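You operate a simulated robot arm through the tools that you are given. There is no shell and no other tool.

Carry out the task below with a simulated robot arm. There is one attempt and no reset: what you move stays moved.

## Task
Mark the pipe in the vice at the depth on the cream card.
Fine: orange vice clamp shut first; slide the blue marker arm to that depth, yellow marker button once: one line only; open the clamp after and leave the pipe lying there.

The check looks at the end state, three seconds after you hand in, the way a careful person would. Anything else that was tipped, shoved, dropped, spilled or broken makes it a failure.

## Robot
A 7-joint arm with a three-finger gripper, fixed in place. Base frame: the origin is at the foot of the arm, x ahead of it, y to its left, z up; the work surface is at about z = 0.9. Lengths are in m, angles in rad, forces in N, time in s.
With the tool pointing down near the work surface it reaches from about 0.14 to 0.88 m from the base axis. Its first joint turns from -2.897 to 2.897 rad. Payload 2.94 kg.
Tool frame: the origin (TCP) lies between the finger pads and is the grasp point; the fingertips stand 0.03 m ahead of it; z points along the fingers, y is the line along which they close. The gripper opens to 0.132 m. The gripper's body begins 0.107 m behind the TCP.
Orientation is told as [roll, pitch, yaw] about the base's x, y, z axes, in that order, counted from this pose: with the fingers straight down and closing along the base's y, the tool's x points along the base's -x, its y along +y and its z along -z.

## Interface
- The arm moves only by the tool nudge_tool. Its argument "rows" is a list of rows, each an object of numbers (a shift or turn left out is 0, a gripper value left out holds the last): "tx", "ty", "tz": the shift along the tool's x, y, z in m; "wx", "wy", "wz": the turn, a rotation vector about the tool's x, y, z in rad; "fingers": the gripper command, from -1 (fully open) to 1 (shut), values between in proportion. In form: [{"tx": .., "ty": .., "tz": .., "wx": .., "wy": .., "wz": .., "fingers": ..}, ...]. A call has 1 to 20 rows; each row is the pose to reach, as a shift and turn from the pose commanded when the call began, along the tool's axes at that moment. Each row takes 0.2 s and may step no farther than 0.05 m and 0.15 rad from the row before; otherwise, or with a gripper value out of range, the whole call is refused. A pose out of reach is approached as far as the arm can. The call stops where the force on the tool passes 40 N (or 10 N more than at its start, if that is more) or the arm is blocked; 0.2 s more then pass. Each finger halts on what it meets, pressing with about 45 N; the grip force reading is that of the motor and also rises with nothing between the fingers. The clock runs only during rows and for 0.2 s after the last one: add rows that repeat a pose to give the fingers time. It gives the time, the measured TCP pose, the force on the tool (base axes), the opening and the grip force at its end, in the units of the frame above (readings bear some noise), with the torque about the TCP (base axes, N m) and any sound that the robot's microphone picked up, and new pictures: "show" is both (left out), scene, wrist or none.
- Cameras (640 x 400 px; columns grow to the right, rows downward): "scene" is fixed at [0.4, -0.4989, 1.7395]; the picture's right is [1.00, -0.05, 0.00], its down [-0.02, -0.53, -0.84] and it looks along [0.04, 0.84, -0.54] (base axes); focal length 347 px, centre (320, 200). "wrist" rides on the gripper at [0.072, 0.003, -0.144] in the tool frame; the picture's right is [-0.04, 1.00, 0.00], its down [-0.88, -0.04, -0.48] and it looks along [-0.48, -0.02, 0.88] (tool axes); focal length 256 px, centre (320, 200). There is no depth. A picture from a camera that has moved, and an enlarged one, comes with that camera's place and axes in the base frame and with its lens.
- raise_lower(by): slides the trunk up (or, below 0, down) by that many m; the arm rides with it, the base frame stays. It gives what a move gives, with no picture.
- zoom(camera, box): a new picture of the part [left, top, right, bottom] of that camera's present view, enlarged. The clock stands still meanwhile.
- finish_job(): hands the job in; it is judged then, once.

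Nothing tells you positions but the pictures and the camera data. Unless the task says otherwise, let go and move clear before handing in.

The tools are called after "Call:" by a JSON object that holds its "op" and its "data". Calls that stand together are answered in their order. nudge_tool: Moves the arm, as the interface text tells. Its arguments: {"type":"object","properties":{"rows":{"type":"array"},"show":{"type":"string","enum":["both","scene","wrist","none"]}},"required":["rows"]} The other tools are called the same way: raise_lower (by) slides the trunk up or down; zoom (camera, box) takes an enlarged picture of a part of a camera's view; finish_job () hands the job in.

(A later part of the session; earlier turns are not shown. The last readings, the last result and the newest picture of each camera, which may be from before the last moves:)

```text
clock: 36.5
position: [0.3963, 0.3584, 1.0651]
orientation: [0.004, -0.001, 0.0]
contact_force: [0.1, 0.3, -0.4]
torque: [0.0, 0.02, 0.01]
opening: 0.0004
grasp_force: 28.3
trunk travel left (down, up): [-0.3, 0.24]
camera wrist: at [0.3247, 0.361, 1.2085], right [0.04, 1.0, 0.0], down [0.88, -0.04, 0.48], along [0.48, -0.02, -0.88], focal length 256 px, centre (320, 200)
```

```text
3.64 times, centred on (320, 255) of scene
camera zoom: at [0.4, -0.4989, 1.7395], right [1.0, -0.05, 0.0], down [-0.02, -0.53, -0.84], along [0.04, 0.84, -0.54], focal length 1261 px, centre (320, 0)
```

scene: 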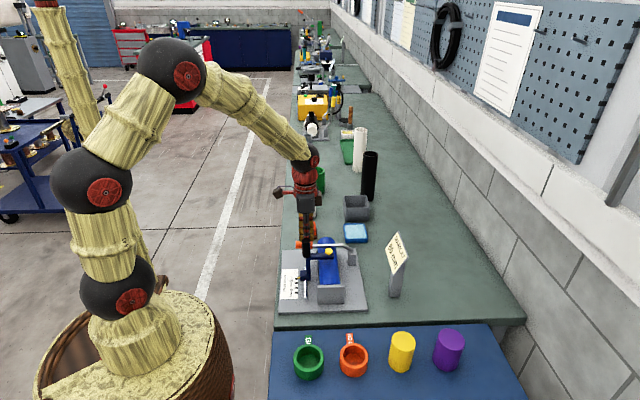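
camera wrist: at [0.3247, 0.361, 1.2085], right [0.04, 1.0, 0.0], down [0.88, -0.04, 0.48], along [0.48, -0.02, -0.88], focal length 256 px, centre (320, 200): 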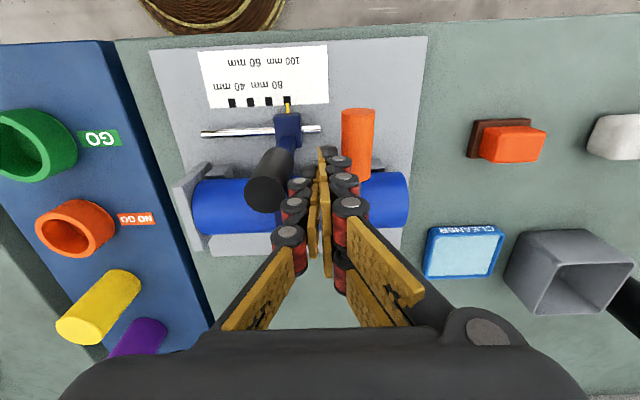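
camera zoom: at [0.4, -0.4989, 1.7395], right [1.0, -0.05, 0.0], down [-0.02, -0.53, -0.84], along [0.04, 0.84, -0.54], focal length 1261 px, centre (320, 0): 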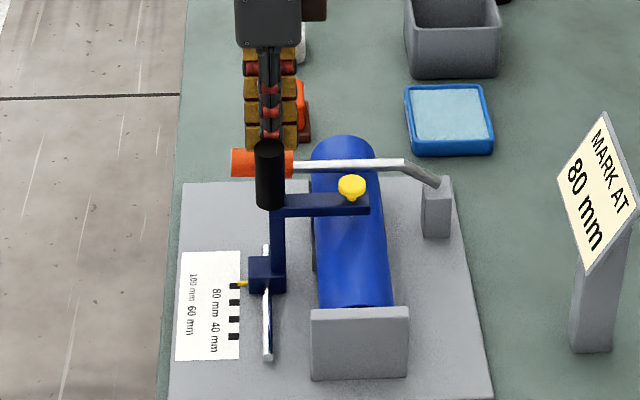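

No contact yet. I'll continue toward -y in small steps.

Call:
{"op": "nudge_tool", "data": {"rows": [{"ty": -0.004}, {"ty": -0.008}, {"ty": -0.012}, {"ty": -0.015}, {"ty": -0.018}, {"ty": -0.018}], "show": "wrist"}}

Call:
{"op": "zoom", "data": {"camera": "wrist", "box": [210, 70, 370, 170]}}

```text
clock: 37.9
position: [0.3969, 0.3399, 1.0648]
orientation: [0.004, 0.0, 0.0]
contact_force: [0.1, -0.2, 0.1]
torque: [0.04, -0.02, -0.04]
opening: 0.0001
grasp_force: 28.8
trunk travel left (down, up): [-0.3, 0.24]
camera wrist: at [0.3248, 0.3426, 1.2085], right [0.04, 1.0, 0.0], down [0.88, -0.04, 0.48], along [0.48, -0.02, -0.88], focal length 256 px, centre (320, 200)
```

wrist: 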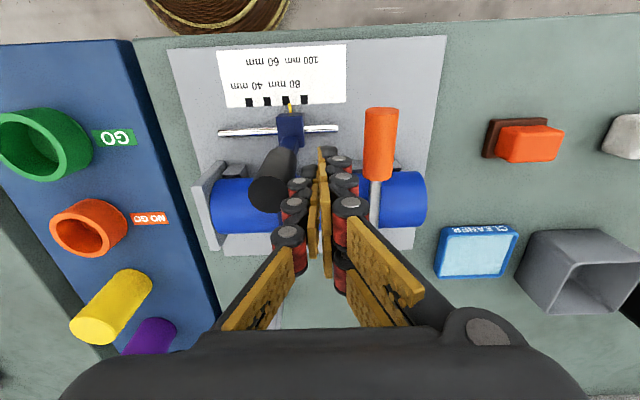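

```text
4.00 times, centred on (290, 120) of wrist
camera zoom: at [0.3248, 0.3426, 1.2085], right [0.04, 1.0, 0.0], down [0.88, -0.04, 0.48], along [0.48, -0.02, -0.88], focal length 1024 px, centre (440, 520)
```

zoom: 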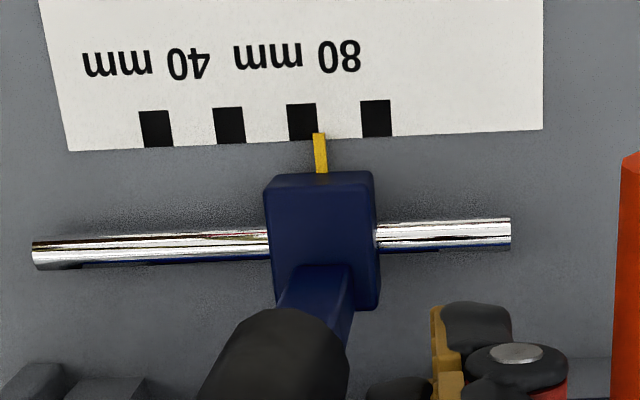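

The knob is following cleanly and the pointer is now about 4.5 mm beyond 80. I'll push 4 mm more and re-measure.

Call:
{"op": "nudge_tool", "data": {"rows": [{"ty": -0.001}, {"ty": -0.002}, {"ty": -0.003}, {"ty": -0.004}, {"ty": -0.004}], "show": "wrist"}}

Call:
{"op": "zoom", "data": {"camera": "wrist", "box": [270, 85, 320, 117]}}

Call:
{"op": "zoom", "data": {"camera": "scene", "box": [285, 270, 325, 300]}}

```text
clock: 39.1
position: [0.3963, 0.3366, 1.0642]
orientation: [0.003, -0.001, -0.001]
contact_force: [-0.3, -0.7, 0.2]
torque: [0.01, -0.03, -0.01]
opening: 0.0
grasp_force: 28.5
trunk travel left (down, up): [-0.3, 0.24]
camera wrist: at [0.3249, 0.3388, 1.2082], right [0.04, 1.0, 0.0], down [0.88, -0.04, 0.48], along [0.48, -0.02, -0.88], focal length 256 px, centre (320, 200)
```

wrist: 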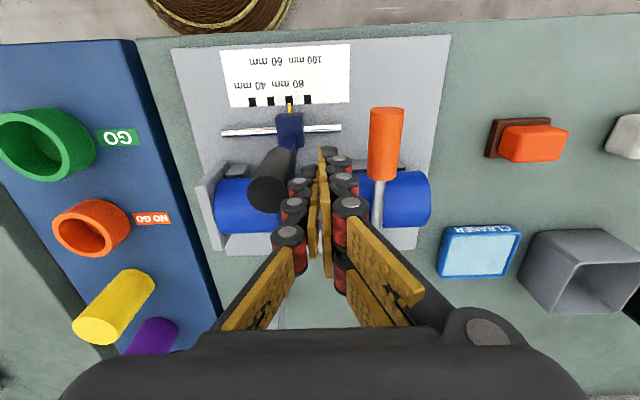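

```text
12.50 times, centred on (295, 101) of wrist
camera zoom: at [0.3249, 0.3388, 1.2082], right [0.04, 1.0, 0.0], down [0.88, -0.04, 0.48], along [0.48, -0.02, -0.88], focal length 3200 px, centre (632, 1438)
```

zoom: 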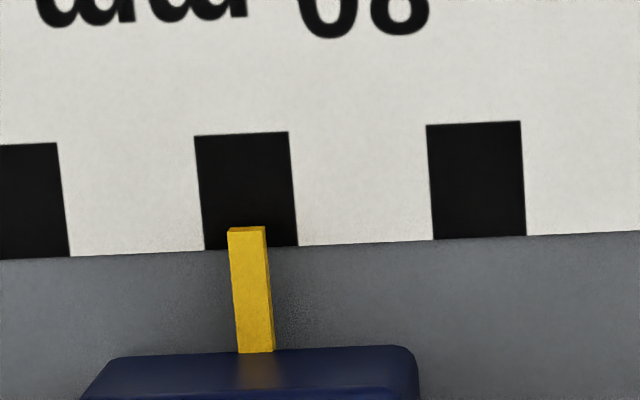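

```text
13.33 times, centred on (305, 285) of scene
camera zoom: at [0.4, -0.4989, 1.7395], right [1.0, -0.05, 0.0], down [-0.02, -0.53, -0.84], along [0.04, 0.84, -0.54], focal length 4624 px, centre (520, -933)
```

zoom: 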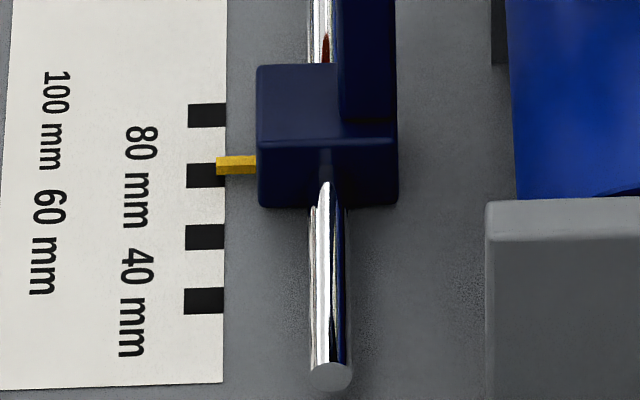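

The pointer is now on the 80 mm tick to within about 0.3 mm. I'll back off in +y, rise, and verify it stayed put.

Call:
{"op": "nudge_tool", "data": {"rows": [{"ty": 0.004}, {"ty": 0.015}, {"ty": 0.02, "tz": -0.03}, {"ty": 0.02, "tz": -0.07}, {"ty": -0.02, "tz": -0.1}, {"ty": -0.033, "tz": -0.1}, {"ty": -0.033, "tz": -0.1}]}}

Call:
{"op": "zoom", "data": {"camera": "wrist", "box": [280, 70, 360, 120]}}

Call:
{"op": "zoom", "data": {"camera": "scene", "box": [285, 270, 325, 300]}}

Call:
{"op": "zoom", "data": {"camera": "scene", "box": [270, 220, 370, 310]}}

```text
clock: 40.7
position: [0.3963, 0.3041, 1.1639]
orientation: [0.004, -0.001, 0.001]
contact_force: [0.5, 0.5, -1.0]
torque: [-0.01, 0.03, 0.0]
opening: 0.0001
grasp_force: 28.9
trunk travel left (down, up): [-0.3, 0.24]
camera wrist: at [0.325, 0.3051, 1.3079], right [0.04, 1.0, 0.0], down [0.88, -0.04, 0.48], along [0.48, -0.02, -0.88], focal length 256 px, centre (320, 200)
```

scene: 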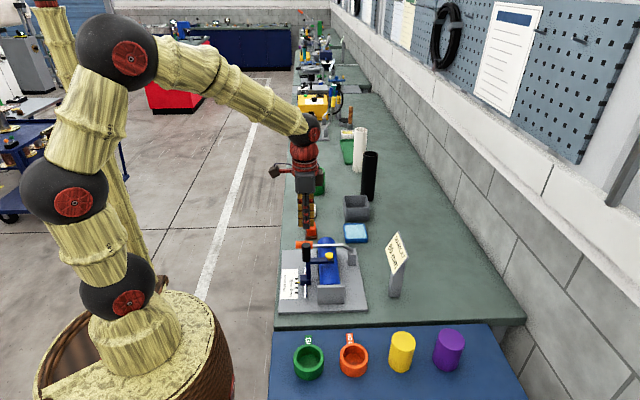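
wrist: 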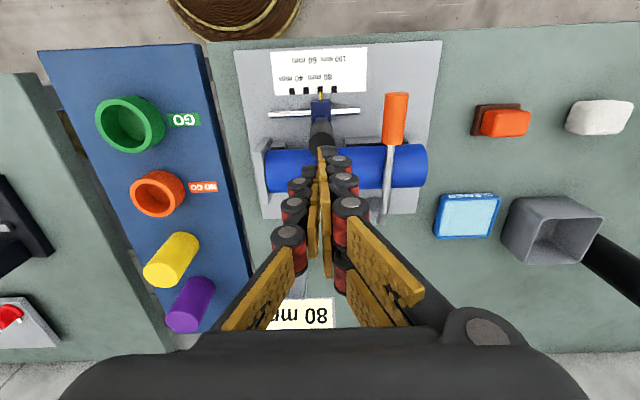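

```text
8.00 times, centred on (320, 95) of wrist
camera zoom: at [0.325, 0.3051, 1.3079], right [0.04, 1.0, 0.0], down [0.88, -0.04, 0.48], along [0.48, -0.02, -0.88], focal length 2048 px, centre (320, 1040)
```

zoom: 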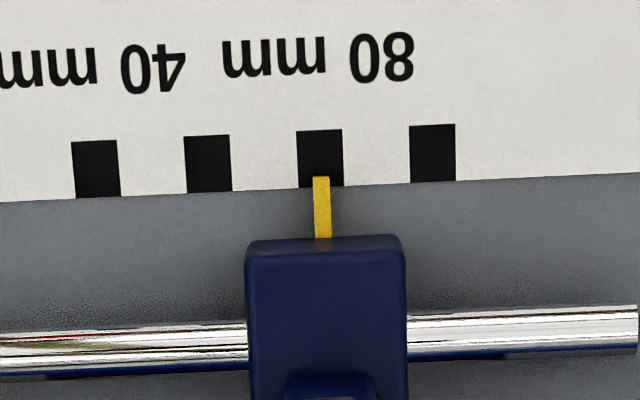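

```text
13.33 times, centred on (305, 285) of scene
camera zoom: at [0.4, -0.4989, 1.7395], right [1.0, -0.05, 0.0], down [-0.02, -0.53, -0.84], along [0.04, 0.84, -0.54], focal length 4624 px, centre (520, -933)
```

zoom: 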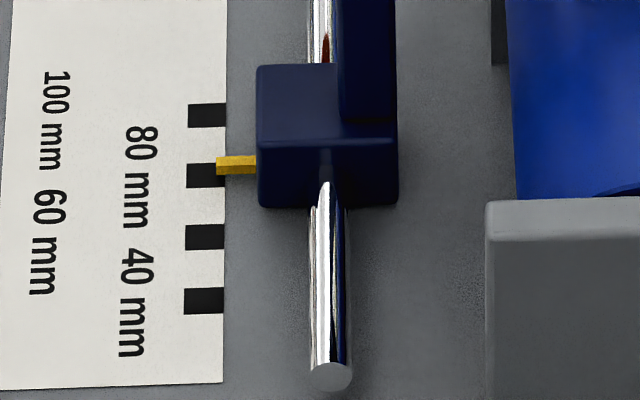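

```text
4.44 times, centred on (320, 265) of scene
camera zoom: at [0.4, -0.4989, 1.7395], right [1.0, -0.05, 0.0], down [-0.02, -0.53, -0.84], along [0.04, 0.84, -0.54], focal length 1541 px, centre (320, -89)
```

zoom: 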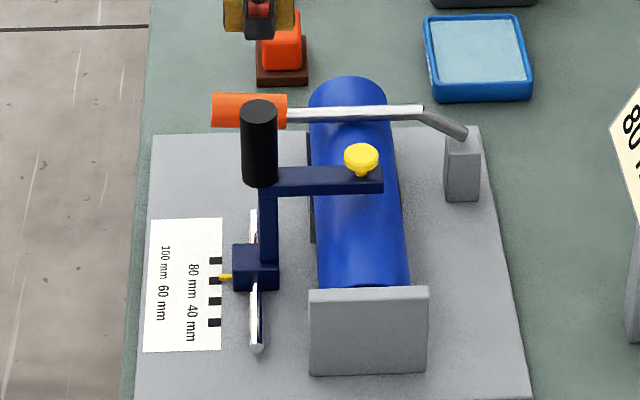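

The pointer sits centered on the 80 mm tick. Next is the yellow button at about (0.467, 0.306), top z≈1.022; I'll move the closed fingers above it.

Call:
{"op": "nudge_tool", "data": {"rows": [{"tx": -0.036, "ty": 0.001}, {"tx": -0.0705, "ty": 0.002}, {"tx": -0.0705, "ty": 0.002, "tz": 0.04}, {"tx": -0.0705, "ty": 0.002, "tz": 0.075}, {"tx": -0.0705, "ty": 0.002, "tz": 0.075}]}}

Call:
{"op": "zoom", "data": {"camera": "scene", "box": [285, 210, 365, 290]}}

Call:
{"op": "zoom", "data": {"camera": "wrist", "box": [240, 40, 400, 220]}}

```text
clock: 41.9
position: [0.4658, 0.3046, 1.0884]
orientation: [0.005, -0.001, 0.0]
contact_force: [0.0, 0.5, 0.5]
torque: [0.02, -0.02, -0.01]
opening: 0.0
grasp_force: 29.2
trunk travel left (down, up): [-0.3, 0.24]
camera wrist: at [0.3949, 0.3073, 1.2333], right [0.04, 1.0, 0.0], down [0.88, -0.04, 0.48], along [0.48, -0.02, -0.88], focal length 256 px, centre (320, 200)
```

scene: 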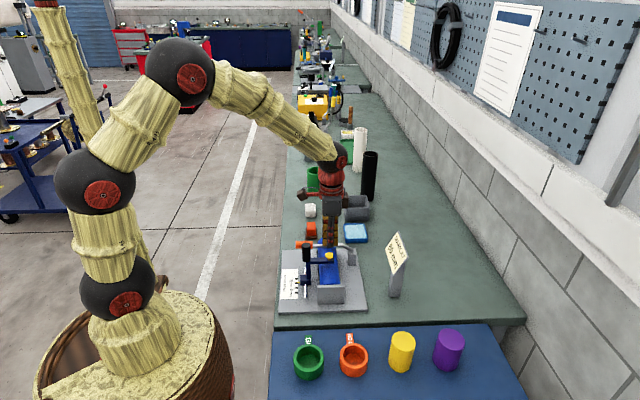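
wrist: 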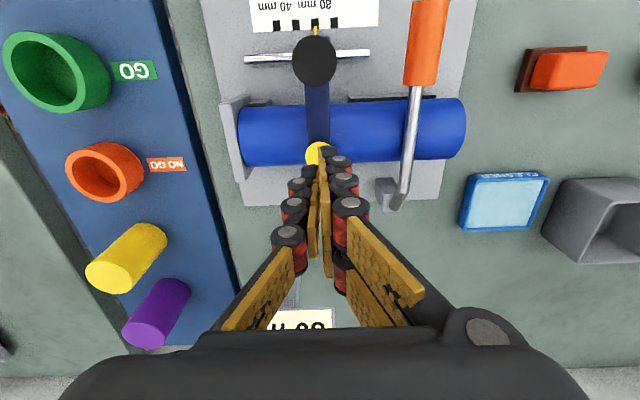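

```text
5.00 times, centred on (325, 250) of scene
camera zoom: at [0.4, -0.4989, 1.7395], right [1.0, -0.05, 0.0], down [-0.02, -0.53, -0.84], along [0.04, 0.84, -0.54], focal length 1734 px, centre (295, -50)
```

zoom: 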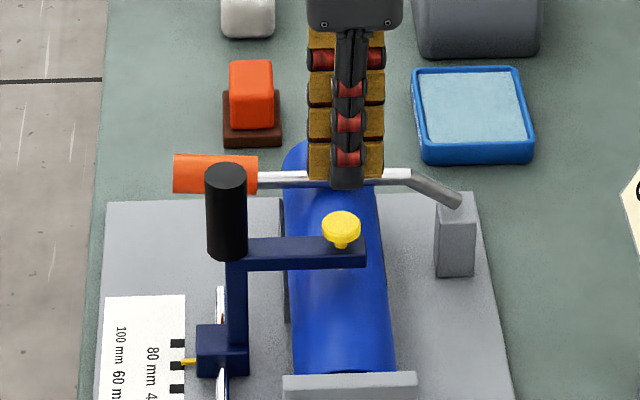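

```text
2.22 times, centred on (320, 130) of wrist
camera zoom: at [0.3949, 0.3073, 1.2333], right [0.04, 1.0, 0.0], down [0.88, -0.04, 0.48], along [0.48, -0.02, -0.88], focal length 569 px, centre (320, 356)
```

zoom: 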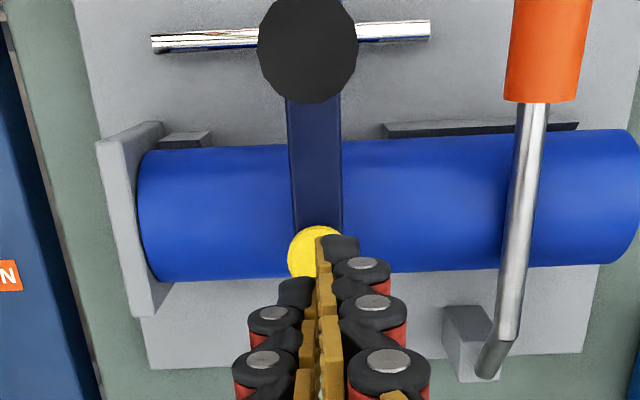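

The fingertips are over the button to within about 2 mm. I'll correct that and lower slowly to just touch it.

Call:
{"op": "nudge_tool", "data": {"rows": [{"tx": 0.002, "ty": -0.0015}, {"tx": 0.002, "ty": -0.0015, "tz": 0.02}, {"tx": 0.002, "ty": -0.0015, "tz": 0.03}, {"tx": 0.002, "ty": -0.0015, "tz": 0.034}], "show": "scene"}}

Call:
{"op": "zoom", "data": {"camera": "scene", "box": [295, 230, 355, 280]}}

```text
clock: 42.9
position: [0.4654, 0.3044, 1.0553]
orientation: [0.005, 0.001, -0.001]
contact_force: [0.0, 0.6, 0.0]
torque: [0.04, 0.0, 0.07]
opening: 0.0002
grasp_force: 28.6
trunk travel left (down, up): [-0.3, 0.24]
```

scene: 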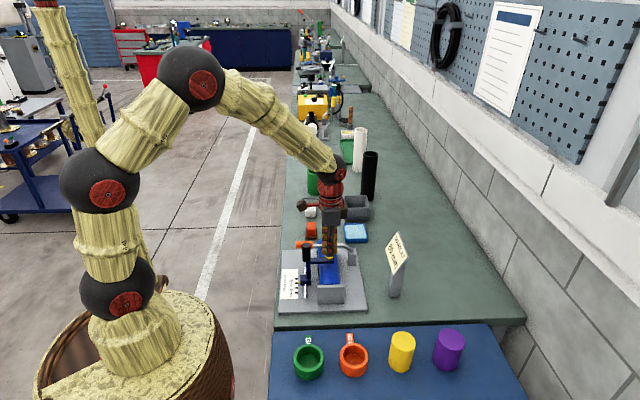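

```text
8.00 times, centred on (325, 255) of scene
camera zoom: at [0.4, -0.4989, 1.7395], right [1.0, -0.05, 0.0], down [-0.02, -0.53, -0.84], along [0.04, 0.84, -0.54], focal length 2774 px, centre (280, -240)
```

zoom: 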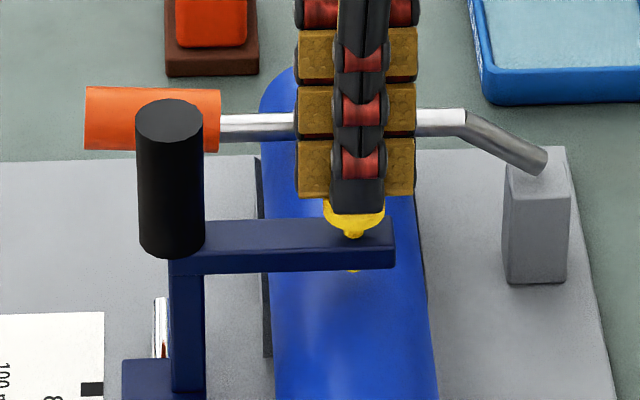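

The tips are just above the button. I'll press straight down slowly, once, letting the force limit stop me at the bottom.

Call:
{"op": "nudge_tool", "data": {"rows": [{"tz": 0.0015}, {"tz": 0.003}, {"tz": 0.0045}, {"tz": 0.006}, {"tz": 0.0075}, {"tz": 0.009}], "show": "scene"}}

Call:
{"op": "zoom", "data": {"camera": "scene", "box": [295, 230, 355, 280]}}

```text
clock: 44.3
position: [0.4663, 0.3051, 1.0479]
orientation: [0.005, -0.002, -0.001]
contact_force: [-0.7, -0.1, 11.6]
torque: [0.01, 0.05, 0.02]
opening: 0.0063
grasp_force: 28.4
trunk travel left (down, up): [-0.3, 0.24]
heard: click
```

scene: 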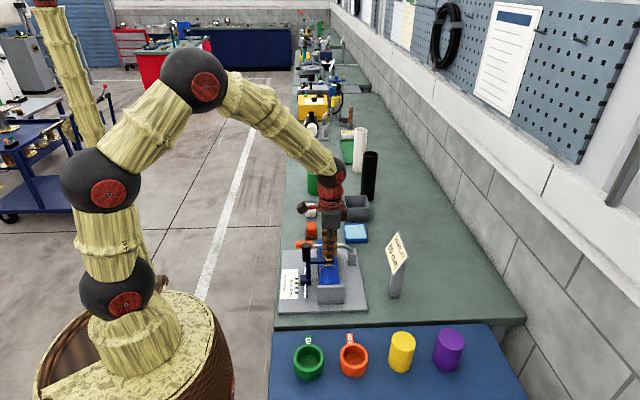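

```text
8.00 times, centred on (325, 255) of scene
camera zoom: at [0.4, -0.4989, 1.7395], right [1.0, -0.05, 0.0], down [-0.02, -0.53, -0.84], along [0.04, 0.84, -0.54], focal length 2774 px, centre (280, -240)
```

zoom: 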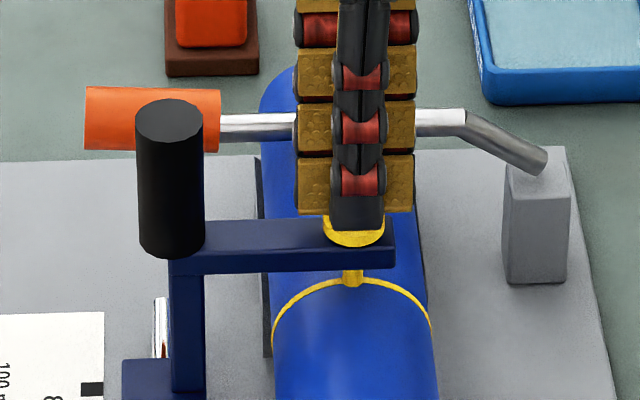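

A click was heard and a yellow line appeared around the pipe. I'll lift straight up now, gently, to release the button once.

Call:
{"op": "nudge_tool", "data": {"rows": [{"tz": -0.004}, {"tz": -0.009}, {"tz": -0.015}, {"tz": -0.03}, {"tz": -0.06}, {"tz": -0.1}, {"tz": -0.1}]}}

Call:
{"op": "zoom", "data": {"camera": "scene", "box": [280, 220, 370, 310]}}

Call:
{"op": "zoom", "data": {"camera": "wrist", "box": [200, 30, 440, 220]}}

```text
clock: 45.9
position: [0.4654, 0.3048, 1.1475]
orientation: [0.002, -0.001, 0.001]
contact_force: [-0.1, -0.5, -0.3]
torque: [0.01, 0.05, 0.0]
opening: 0.0
grasp_force: 28.5
trunk travel left (down, up): [-0.3, 0.24]
camera wrist: at [0.3931, 0.3064, 1.2904], right [0.04, 1.0, 0.0], down [0.88, -0.04, 0.48], along [0.48, -0.02, -0.88], focal length 256 px, centre (320, 200)
```

scene: 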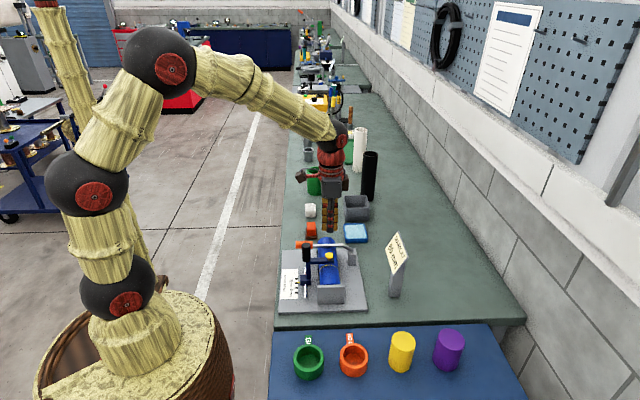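
wrist: 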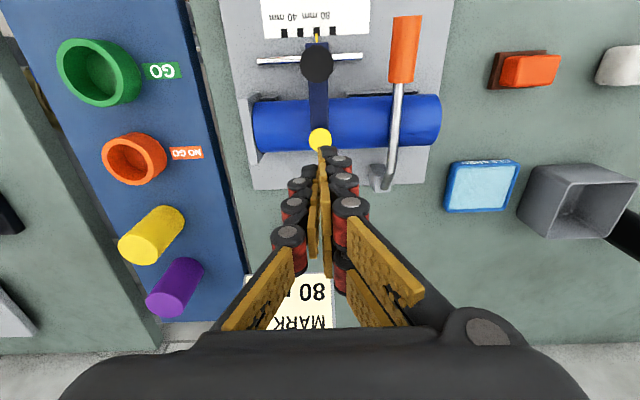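

```text
4.44 times, centred on (325, 265) of scene
camera zoom: at [0.4, -0.4989, 1.7395], right [1.0, -0.05, 0.0], down [-0.02, -0.53, -0.84], along [0.04, 0.84, -0.54], focal length 1541 px, centre (298, -89)
```

zoom: 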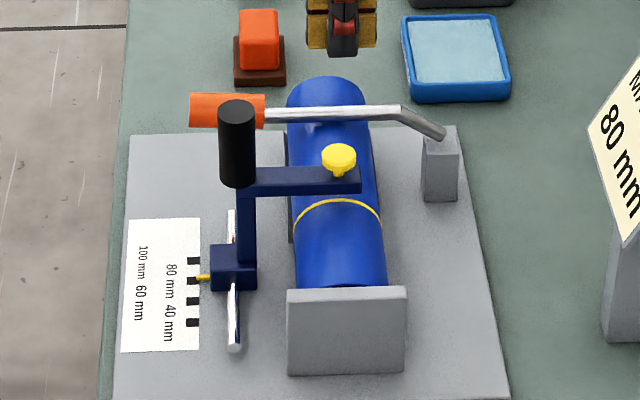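

```text
2.11 times, centred on (320, 125) of wrist
camera zoom: at [0.3931, 0.3064, 1.2904], right [0.04, 1.0, 0.0], down [0.88, -0.04, 0.48], along [0.48, -0.02, -0.88], focal length 539 px, centre (320, 358)
```

zoom: 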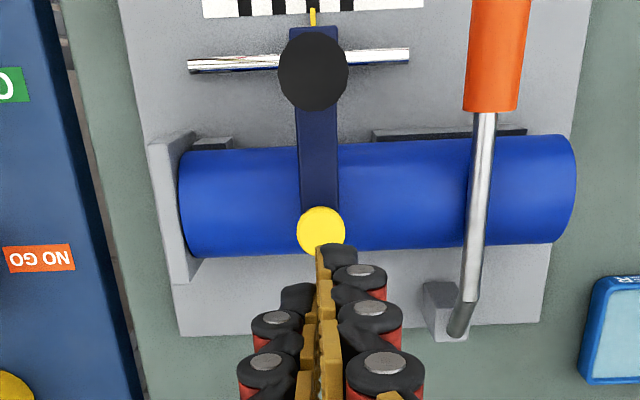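

Exactly one yellow line is on the pipe and the pointer still sits at 80 mm. Now I'll open the clamp: I'll move above the lever handle (x≈0.387, y≈0.391), with fingers partly open, to grip it across its sides and lift.

Call:
{"op": "nudge_tool", "data": {"rows": [{"tx": 0.02, "ty": 0.03, "tz": -0.015}, {"tx": 0.05, "ty": 0.065, "tz": -0.015}, {"tx": 0.078, "ty": 0.087, "tz": -0.015, "fingers": 0.15}, {"tx": 0.078, "ty": 0.087, "tz": -0.015, "fingers": 0.15}, {"tx": 0.078, "ty": 0.087, "tz": -0.015, "fingers": 0.15}, {"tx": 0.078, "ty": 0.087, "tz": -0.015, "fingers": 0.15}]}}

Call:
{"op": "zoom", "data": {"camera": "wrist", "box": [200, 40, 440, 210]}}

Call:
{"op": "zoom", "data": {"camera": "scene", "box": [270, 190, 370, 300]}}

```text
clock: 47.3
position: [0.3867, 0.3915, 1.1616]
orientation: [0.004, 0.0, -0.001]
contact_force: [0.5, 0.0, -0.5]
torque: [-0.01, -0.03, 0.03]
opening: 0.0561
grasp_force: 0.0
trunk travel left (down, up): [-0.3, 0.24]
camera wrist: at [0.3149, 0.3939, 1.3052], right [0.04, 1.0, 0.0], down [0.88, -0.04, 0.48], along [0.48, -0.02, -0.88], focal length 256 px, centre (320, 200)
```

scene: 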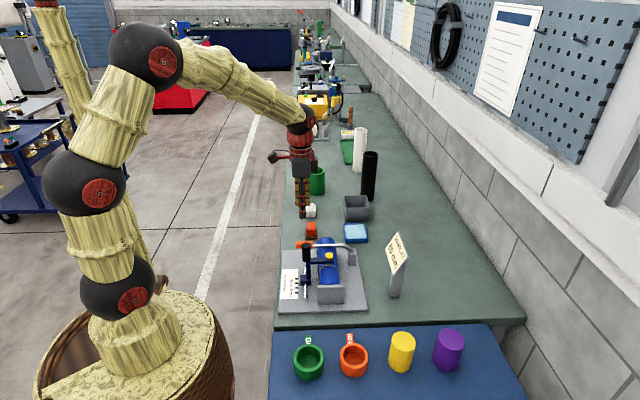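
wrist: 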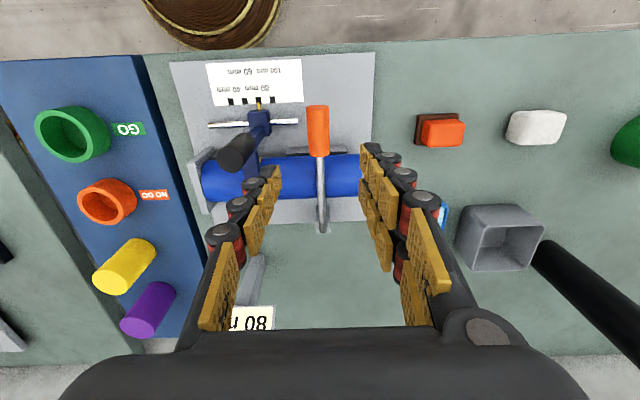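

```text
2.35 times, centred on (320, 125) of wrist
camera zoom: at [0.3149, 0.3939, 1.3052], right [0.04, 1.0, 0.0], down [0.88, -0.04, 0.48], along [0.48, -0.02, -0.88], focal length 602 px, centre (320, 376)
```

zoom: 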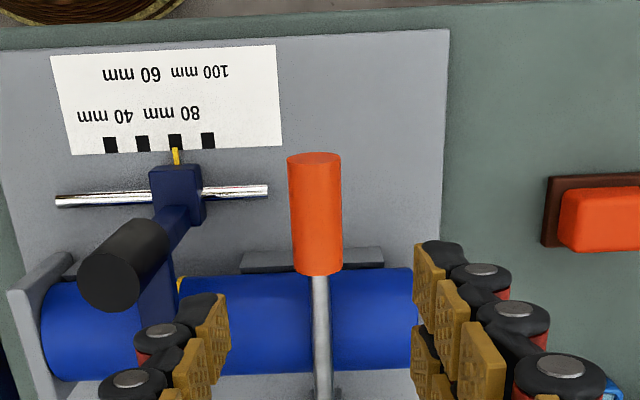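

```text
3.64 times, centred on (320, 245) of scene
camera zoom: at [0.4, -0.4989, 1.7395], right [1.0, -0.05, 0.0], down [-0.02, -0.53, -0.84], along [0.04, 0.84, -0.54], focal length 1261 px, centre (320, 36)
```

zoom: 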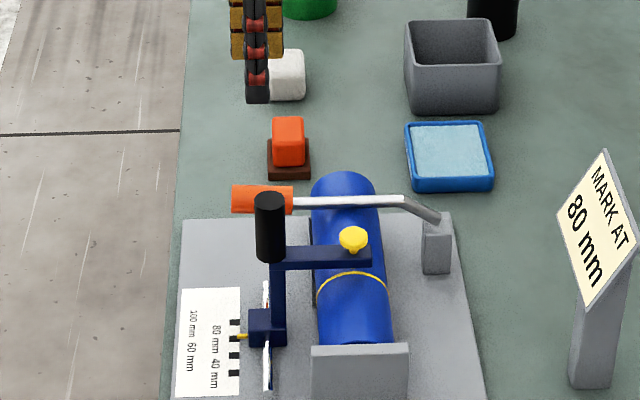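

The handle spans x≈0.362–0.420 at y≈0.389, directly below the tool. I'll lower the open fingers around it and close gently across its sides.

Call:
{"op": "nudge_tool", "data": {"rows": [{"ty": -0.0025, "tz": 0.04}, {"ty": -0.0025, "tz": 0.08}, {"ty": -0.0025, "tz": 0.12}, {"ty": -0.0025, "tz": 0.145}, {"ty": -0.0025, "tz": 0.163}, {"ty": -0.0025, "tz": 0.163}]}}

Call:
{"op": "zoom", "data": {"camera": "wrist", "box": [180, 60, 460, 240]}}

Call:
{"op": "zoom", "data": {"camera": "scene", "box": [270, 210, 370, 300]}}

```text
clock: 48.7
position: [0.3874, 0.3884, 0.9984]
orientation: [0.003, 0.001, 0.0]
contact_force: [0.2, -0.5, -0.4]
torque: [-0.01, 0.0, -0.01]
opening: 0.0558
grasp_force: 0.0
trunk travel left (down, up): [-0.3, 0.24]
camera wrist: at [0.3151, 0.3916, 1.1419], right [0.04, 1.0, 0.0], down [0.88, -0.04, 0.48], along [0.48, -0.02, -0.88], focal length 256 px, centre (320, 200)
```

scene: 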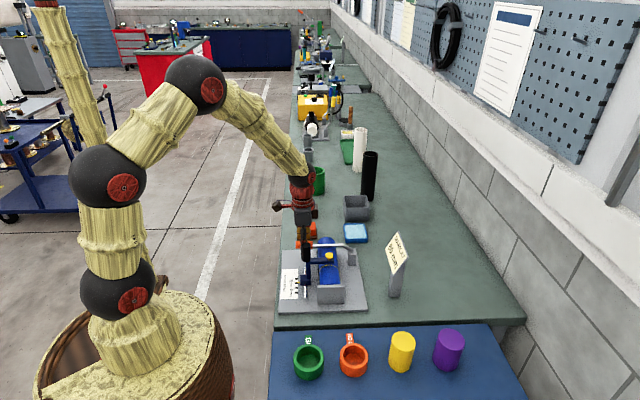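
wrist: 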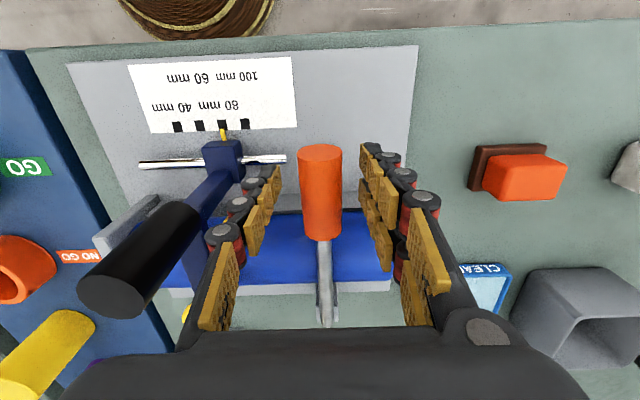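

```text
2.22 times, centred on (320, 150) of wrist
camera zoom: at [0.3151, 0.3916, 1.1419], right [0.04, 1.0, 0.0], down [0.88, -0.04, 0.48], along [0.48, -0.02, -0.88], focal length 569 px, centre (320, 311)
```

zoom: 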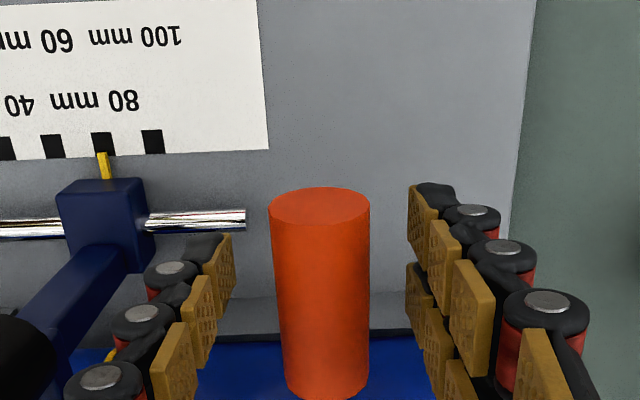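

```text
4.44 times, centred on (320, 255) of scene
camera zoom: at [0.4, -0.4989, 1.7395], right [1.0, -0.05, 0.0], down [-0.02, -0.53, -0.84], along [0.04, 0.84, -0.54], focal length 1541 px, centre (320, -44)
```

zoom: 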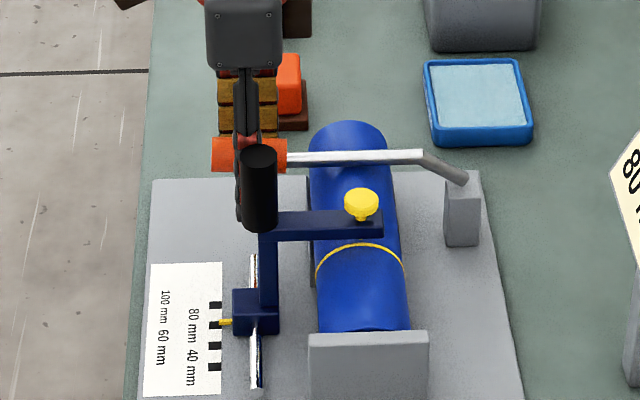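

The handle is centered between the fingers. I'll close on it.

Call:
{"op": "nudge_tool", "data": {"rows": [{"fingers": 1}, {"fingers": 1}, {"fingers": 1}, {"fingers": 1}], "show": "wrist"}}

```text
clock: 49.7
position: [0.3877, 0.3899, 0.9989]
orientation: [0.004, 0.001, 0.0]
contact_force: [-0.2, 7.1, -1.4]
torque: [0.15, 0.12, 0.08]
opening: 0.0238
grasp_force: 31.6
trunk travel left (down, up): [-0.3, 0.24]
camera wrist: at [0.315, 0.3925, 1.1421], right [0.04, 1.0, 0.0], down [0.88, -0.04, 0.48], along [0.48, -0.02, -0.88], focal length 256 px, centre (320, 200)
```

wrist: 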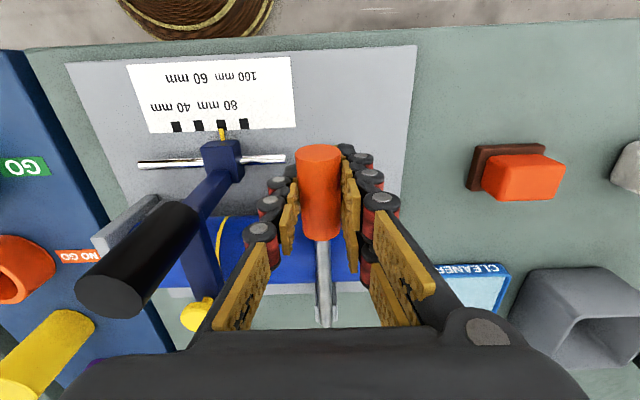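

The handle is gripped. I'll lift it along its arc about the hinge, pitching the tool with it, for the first 20°.

Call:
{"op": "nudge_tool", "data": {"rows": [{"tx": -0.0018, "tz": -0.0072, "wy": 0.044}, {"tx": -0.0043, "tz": -0.0144, "wy": 0.087}, {"tx": -0.007, "tz": -0.0214, "wy": 0.131}, {"tx": -0.01, "tz": -0.0283, "wy": 0.175}, {"tx": -0.0168, "tz": -0.0417, "wy": 0.262}, {"tx": -0.0248, "tz": -0.0545, "wy": 0.349}, {"tx": -0.0248, "tz": -0.0545, "wy": 0.349}]}}

Call:
{"op": "zoom", "data": {"camera": "scene", "box": [270, 190, 390, 300]}}

```text
clock: 51.1
position: [0.4058, 0.3901, 1.0512]
orientation: [0.003, 0.338, -0.001]
contact_force: [-17.5, 11.9, 8.2]
torque: [0.32, 0.22, 0.1]
opening: 0.0243
grasp_force: 44.4
trunk travel left (down, up): [-0.3, 0.24]
stopped in row 7: the force on the tool passed its limit at 43 N (the readings are from after the stop); the commanded pose is now the measured one
camera wrist: at [0.3857, 0.3926, 1.2106], right [0.04, 1.0, -0.01], down [0.99, -0.04, 0.16], along [0.16, -0.02, -0.99], focal length 256 px, centre (320, 200)
```

scene: 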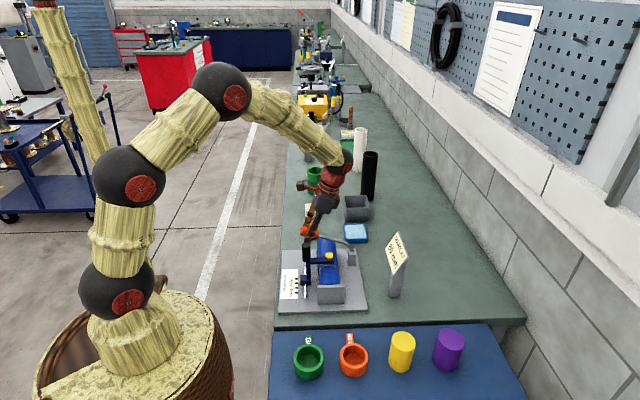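
wrist: 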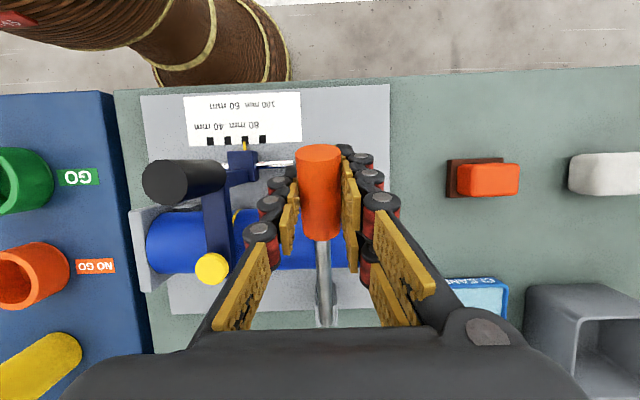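

```text
3.64 times, centred on (330, 245) of scene
camera zoom: at [0.4, -0.4989, 1.7395], right [1.0, -0.05, 0.0], down [-0.02, -0.53, -0.84], along [0.04, 0.84, -0.54], focal length 1261 px, centre (284, 36)
```

zoom: 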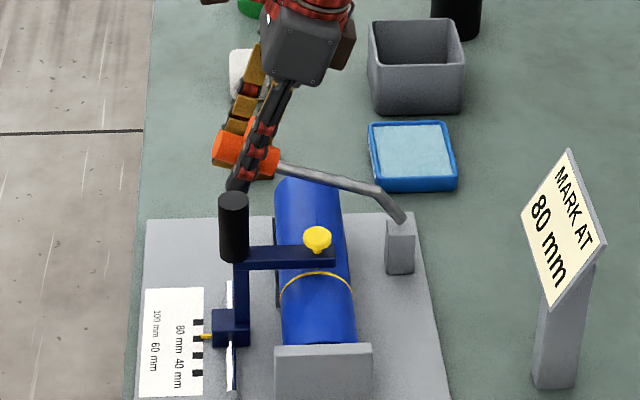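

The lever is lifting fine; my hinge estimate was slightly off, so I've corrected it to about (0.550, 0.972). I'll continue another 20° along the corrected arc.

Call:
{"op": "nudge_tool", "data": {"rows": [{"tx": -0.0014, "tz": -0.0071, "wy": 0.044}, {"tx": -0.003, "tz": -0.0141, "wy": 0.087}, {"tx": -0.005, "tz": -0.021, "wy": 0.131}, {"tx": -0.0072, "tz": -0.0278, "wy": 0.175}, {"tx": -0.0097, "tz": -0.0345, "wy": 0.218}, {"tx": -0.0125, "tz": -0.0411, "wy": 0.262}, {"tx": -0.0156, "tz": -0.0476, "wy": 0.305}, {"tx": -0.019, "tz": -0.0539, "wy": 0.349}]}}

Call:
{"op": "zoom", "data": {"camera": "scene", "box": [270, 190, 390, 300]}}

```text
clock: 52.9
position: [0.4434, 0.3907, 1.0954]
orientation: [0.006, 0.685, 0.002]
contact_force: [-20.0, 22.6, 12.9]
torque: [0.37, 1.06, 0.46]
opening: 0.0243
grasp_force: 45.3
trunk travel left (down, up): [-0.3, 0.24]
camera wrist: at [0.478, 0.3924, 1.2524], right [0.03, 1.0, -0.02], down [0.98, -0.04, -0.19], along [-0.19, -0.02, -0.98], focal length 256 px, centre (320, 200)
```

scene: 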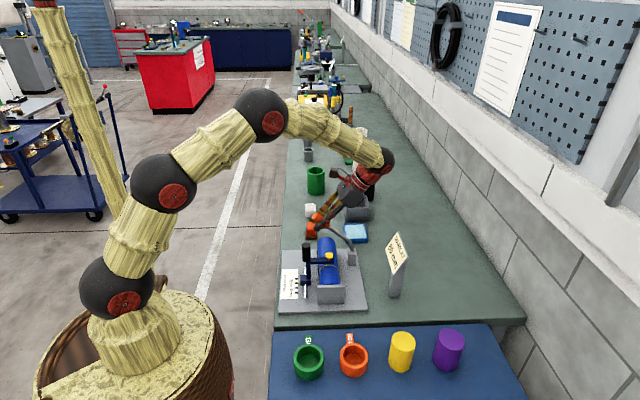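
wrist: 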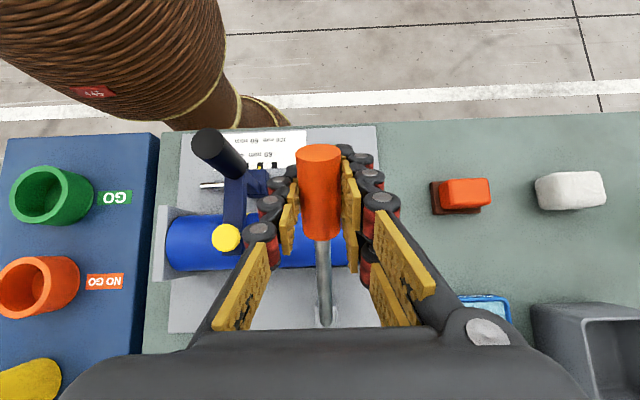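

```text
3.64 times, centred on (330, 245) of scene
camera zoom: at [0.4, -0.4989, 1.7395], right [1.0, -0.05, 0.0], down [-0.02, -0.53, -0.84], along [0.04, 0.84, -0.54], focal length 1261 px, centre (284, 36)
```

zoom: 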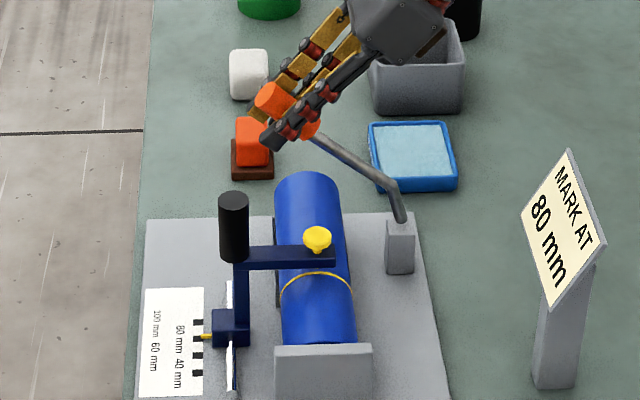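

The lever is now up by about 40° and stays gripped. I'll open the fingers to release it and back off along the tool axis.

Call:
{"op": "nudge_tool", "data": {"rows": [{"fingers": 0.1}, {"fingers": 0.1}, {"fingers": 0.1}, {"fingers": 0.1}]}}

Call:
{"op": "zoom", "data": {"camera": "wrist", "box": [220, 100, 440, 240]}}

```text
clock: 53.9
position: [0.4454, 0.3877, 1.0933]
orientation: [0.004, 0.687, 0.001]
contact_force: [0.4, -0.9, -0.3]
torque: [0.01, 0.04, 0.02]
opening: 0.0591
grasp_force: 0.0
trunk travel left (down, up): [-0.3, 0.24]
camera wrist: at [0.4806, 0.3902, 1.2515], right [0.03, 1.0, -0.02], down [0.98, -0.04, -0.19], along [-0.19, -0.02, -0.98], focal length 256 px, centre (320, 200)
```

scene: 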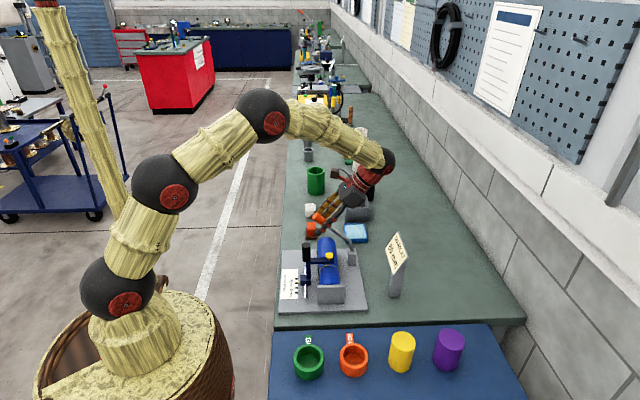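
wrist: 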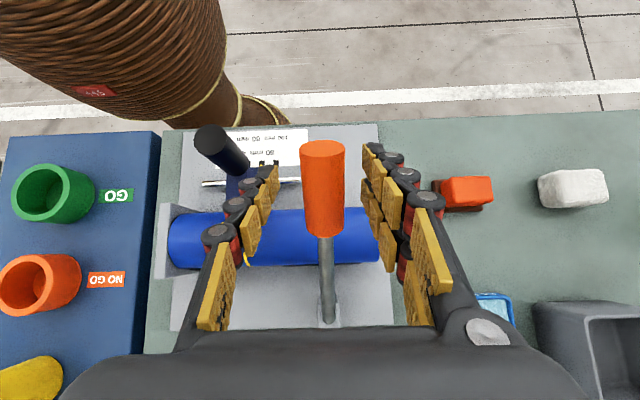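

```text
2.86 times, centred on (330, 170) of wrist
camera zoom: at [0.4806, 0.3902, 1.2515], right [0.03, 1.0, -0.02], down [0.98, -0.04, -0.19], along [-0.19, -0.02, -0.98], focal length 731 px, centre (291, 286)
```

zoom: 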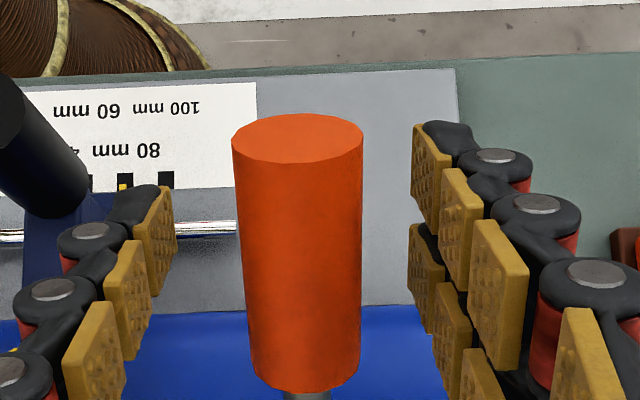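

Released cleanly and the lever stays up. I'll withdraw along the tool axis, straighten the tool above the lever, and close the fingers.

Call:
{"op": "nudge_tool", "data": {"rows": [{"tz": -0.04}, {"tz": -0.08}, {"tx": 0.038, "tz": -0.09, "wy": -0.137}, {"tx": 0.077, "tz": -0.101, "wy": -0.274}, {"tx": 0.077, "tz": -0.101, "wy": -0.411, "fingers": 1}, {"tx": 0.077, "tz": -0.101, "wy": -0.548, "fingers": 1}, {"tx": 0.077, "tz": -0.101, "wy": -0.686, "fingers": 1}, {"tx": 0.077, "tz": -0.101, "wy": -0.686, "fingers": 1}, {"tx": 0.077, "tz": -0.101, "wy": -0.686, "fingers": 1}]}}

Call:
{"op": "zoom", "data": {"camera": "scene", "box": [270, 190, 390, 300]}}

```text
clock: 55.9
position: [0.4498, 0.3875, 1.2213]
orientation: [0.002, -0.001, 0.0]
contact_force: [0.6, 0.0, 0.4]
torque: [-0.01, 0.03, -0.02]
opening: 0.0
grasp_force: 21.3
trunk travel left (down, up): [-0.3, 0.24]
camera wrist: at [0.3776, 0.3904, 1.366], right [0.04, 1.0, 0.0], down [0.88, -0.04, 0.48], along [0.48, -0.02, -0.88], focal length 256 px, centre (320, 200)
```

scene: 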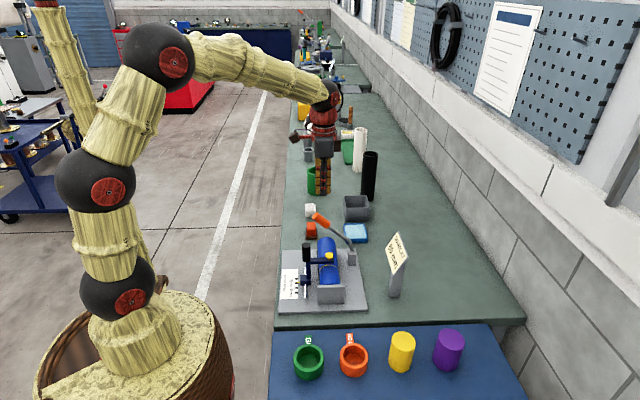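
wrist: 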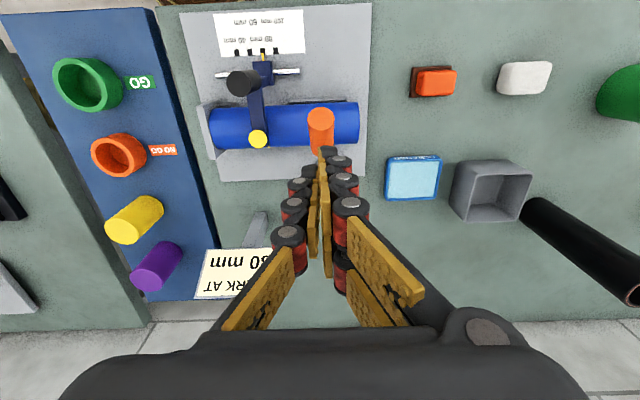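

```text
3.64 times, centred on (330, 245) of scene
camera zoom: at [0.4, -0.4989, 1.7395], right [1.0, -0.05, 0.0], down [-0.02, -0.53, -0.84], along [0.04, 0.84, -0.54], focal length 1261 px, centre (284, 36)
```

zoom: 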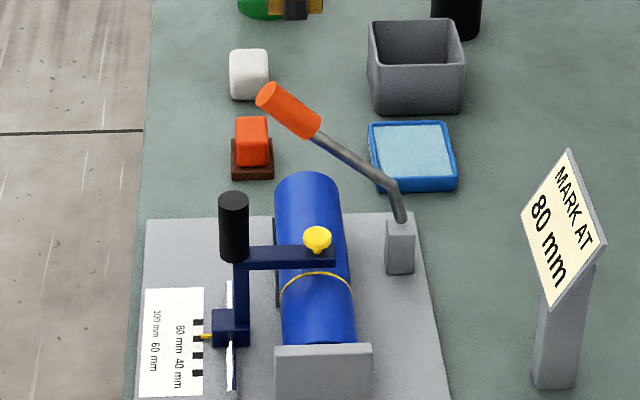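

The lever rests at about 45°. I'll move to its -x side, lower beside the handle tip, and push it the rest of the way toward +x along its arc.

Call:
{"op": "nudge_tool", "data": {"rows": [{"tx": 0.04}, {"tx": 0.08}, {"tx": 0.08, "tz": 0.04}, {"tx": 0.08, "tz": 0.08}, {"tx": 0.08, "tz": 0.106}, {"tx": 0.08, "tz": 0.106}]}}

Call:
{"op": "zoom", "data": {"camera": "scene", "box": [270, 190, 390, 300]}}

```text
clock: 57.3
position: [0.369, 0.3881, 1.116]
orientation: [0.004, -0.001, 0.001]
contact_force: [0.6, -0.1, -0.2]
torque: [0.02, -0.01, -0.01]
opening: 0.0
grasp_force: 28.7
trunk travel left (down, up): [-0.3, 0.24]
camera wrist: at [0.2972, 0.3904, 1.2599], right [0.04, 1.0, 0.0], down [0.88, -0.04, 0.48], along [0.47, -0.02, -0.88], focal length 256 px, centre (320, 200)
```

scene: 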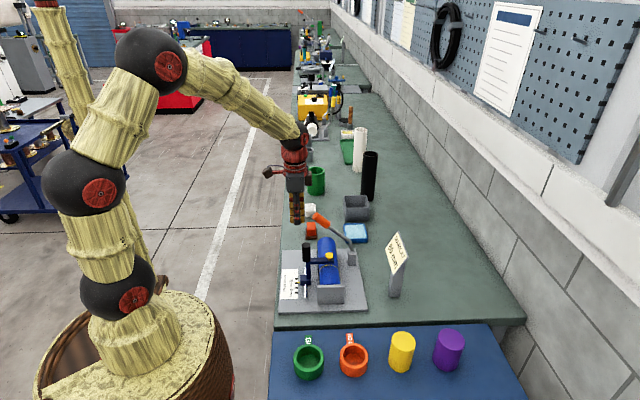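
wrist: 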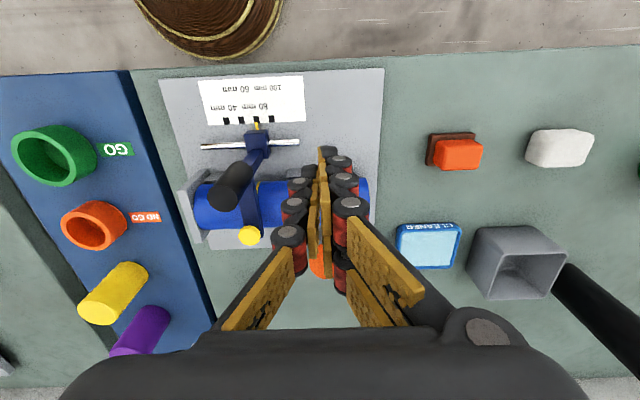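

```text
3.64 times, centred on (330, 245) of scene
camera zoom: at [0.4, -0.4989, 1.7395], right [1.0, -0.05, 0.0], down [-0.02, -0.53, -0.84], along [0.04, 0.84, -0.54], focal length 1261 px, centre (284, 36)
```

zoom: 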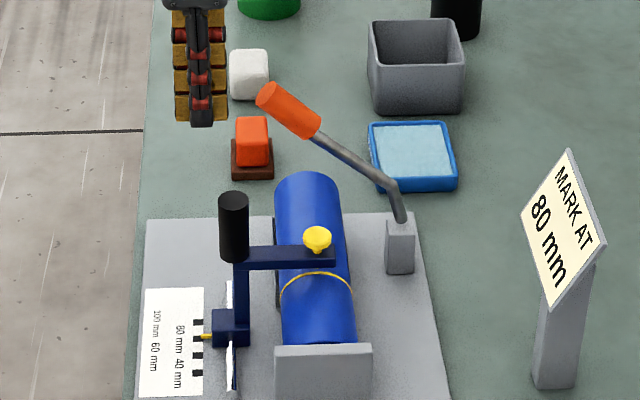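

The fingers sit level with the handle tip. I'll push toward +x, rising along the arc.

Call:
{"op": "nudge_tool", "data": {"rows": [{"tx": -0.012}, {"tx": -0.0235}, {"tx": -0.036, "tz": -0.0105}, {"tx": -0.0487, "tz": -0.02}, {"tx": -0.0627, "tz": -0.029}, {"tx": -0.0772, "tz": -0.036}, {"tx": -0.0772, "tz": -0.036}]}}

Call:
{"op": "zoom", "data": {"camera": "scene", "box": [270, 180, 390, 290]}}

```text
clock: 58.9
position: [0.4465, 0.3875, 1.1511]
orientation: [0.002, 0.001, -0.001]
contact_force: [0.1, -0.2, -0.2]
torque: [-0.01, 0.0, 0.02]
opening: 0.0002
grasp_force: 28.5
trunk travel left (down, up): [-0.3, 0.24]
camera wrist: at [0.3744, 0.3899, 1.2953], right [0.04, 1.0, 0.0], down [0.88, -0.04, 0.48], along [0.47, -0.02, -0.88], focal length 256 px, centre (320, 200)
```

scene: 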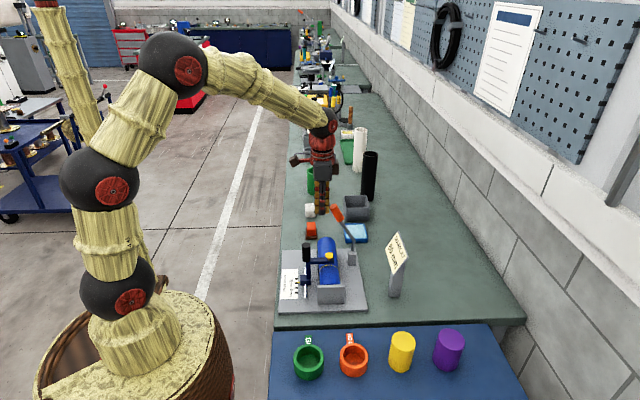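
wrist: 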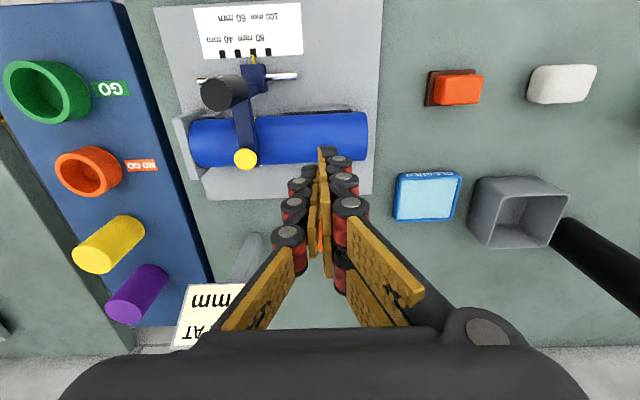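

```text
3.64 times, centred on (330, 235) of scene
camera zoom: at [0.4, -0.4989, 1.7395], right [1.0, -0.05, 0.0], down [-0.02, -0.53, -0.84], along [0.04, 0.84, -0.54], focal length 1261 px, centre (284, 73)
```

zoom: 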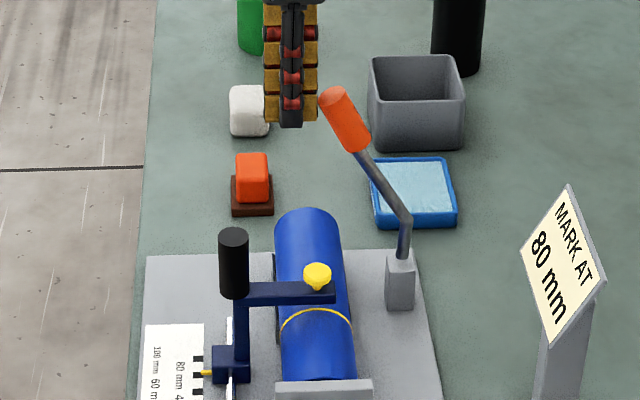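

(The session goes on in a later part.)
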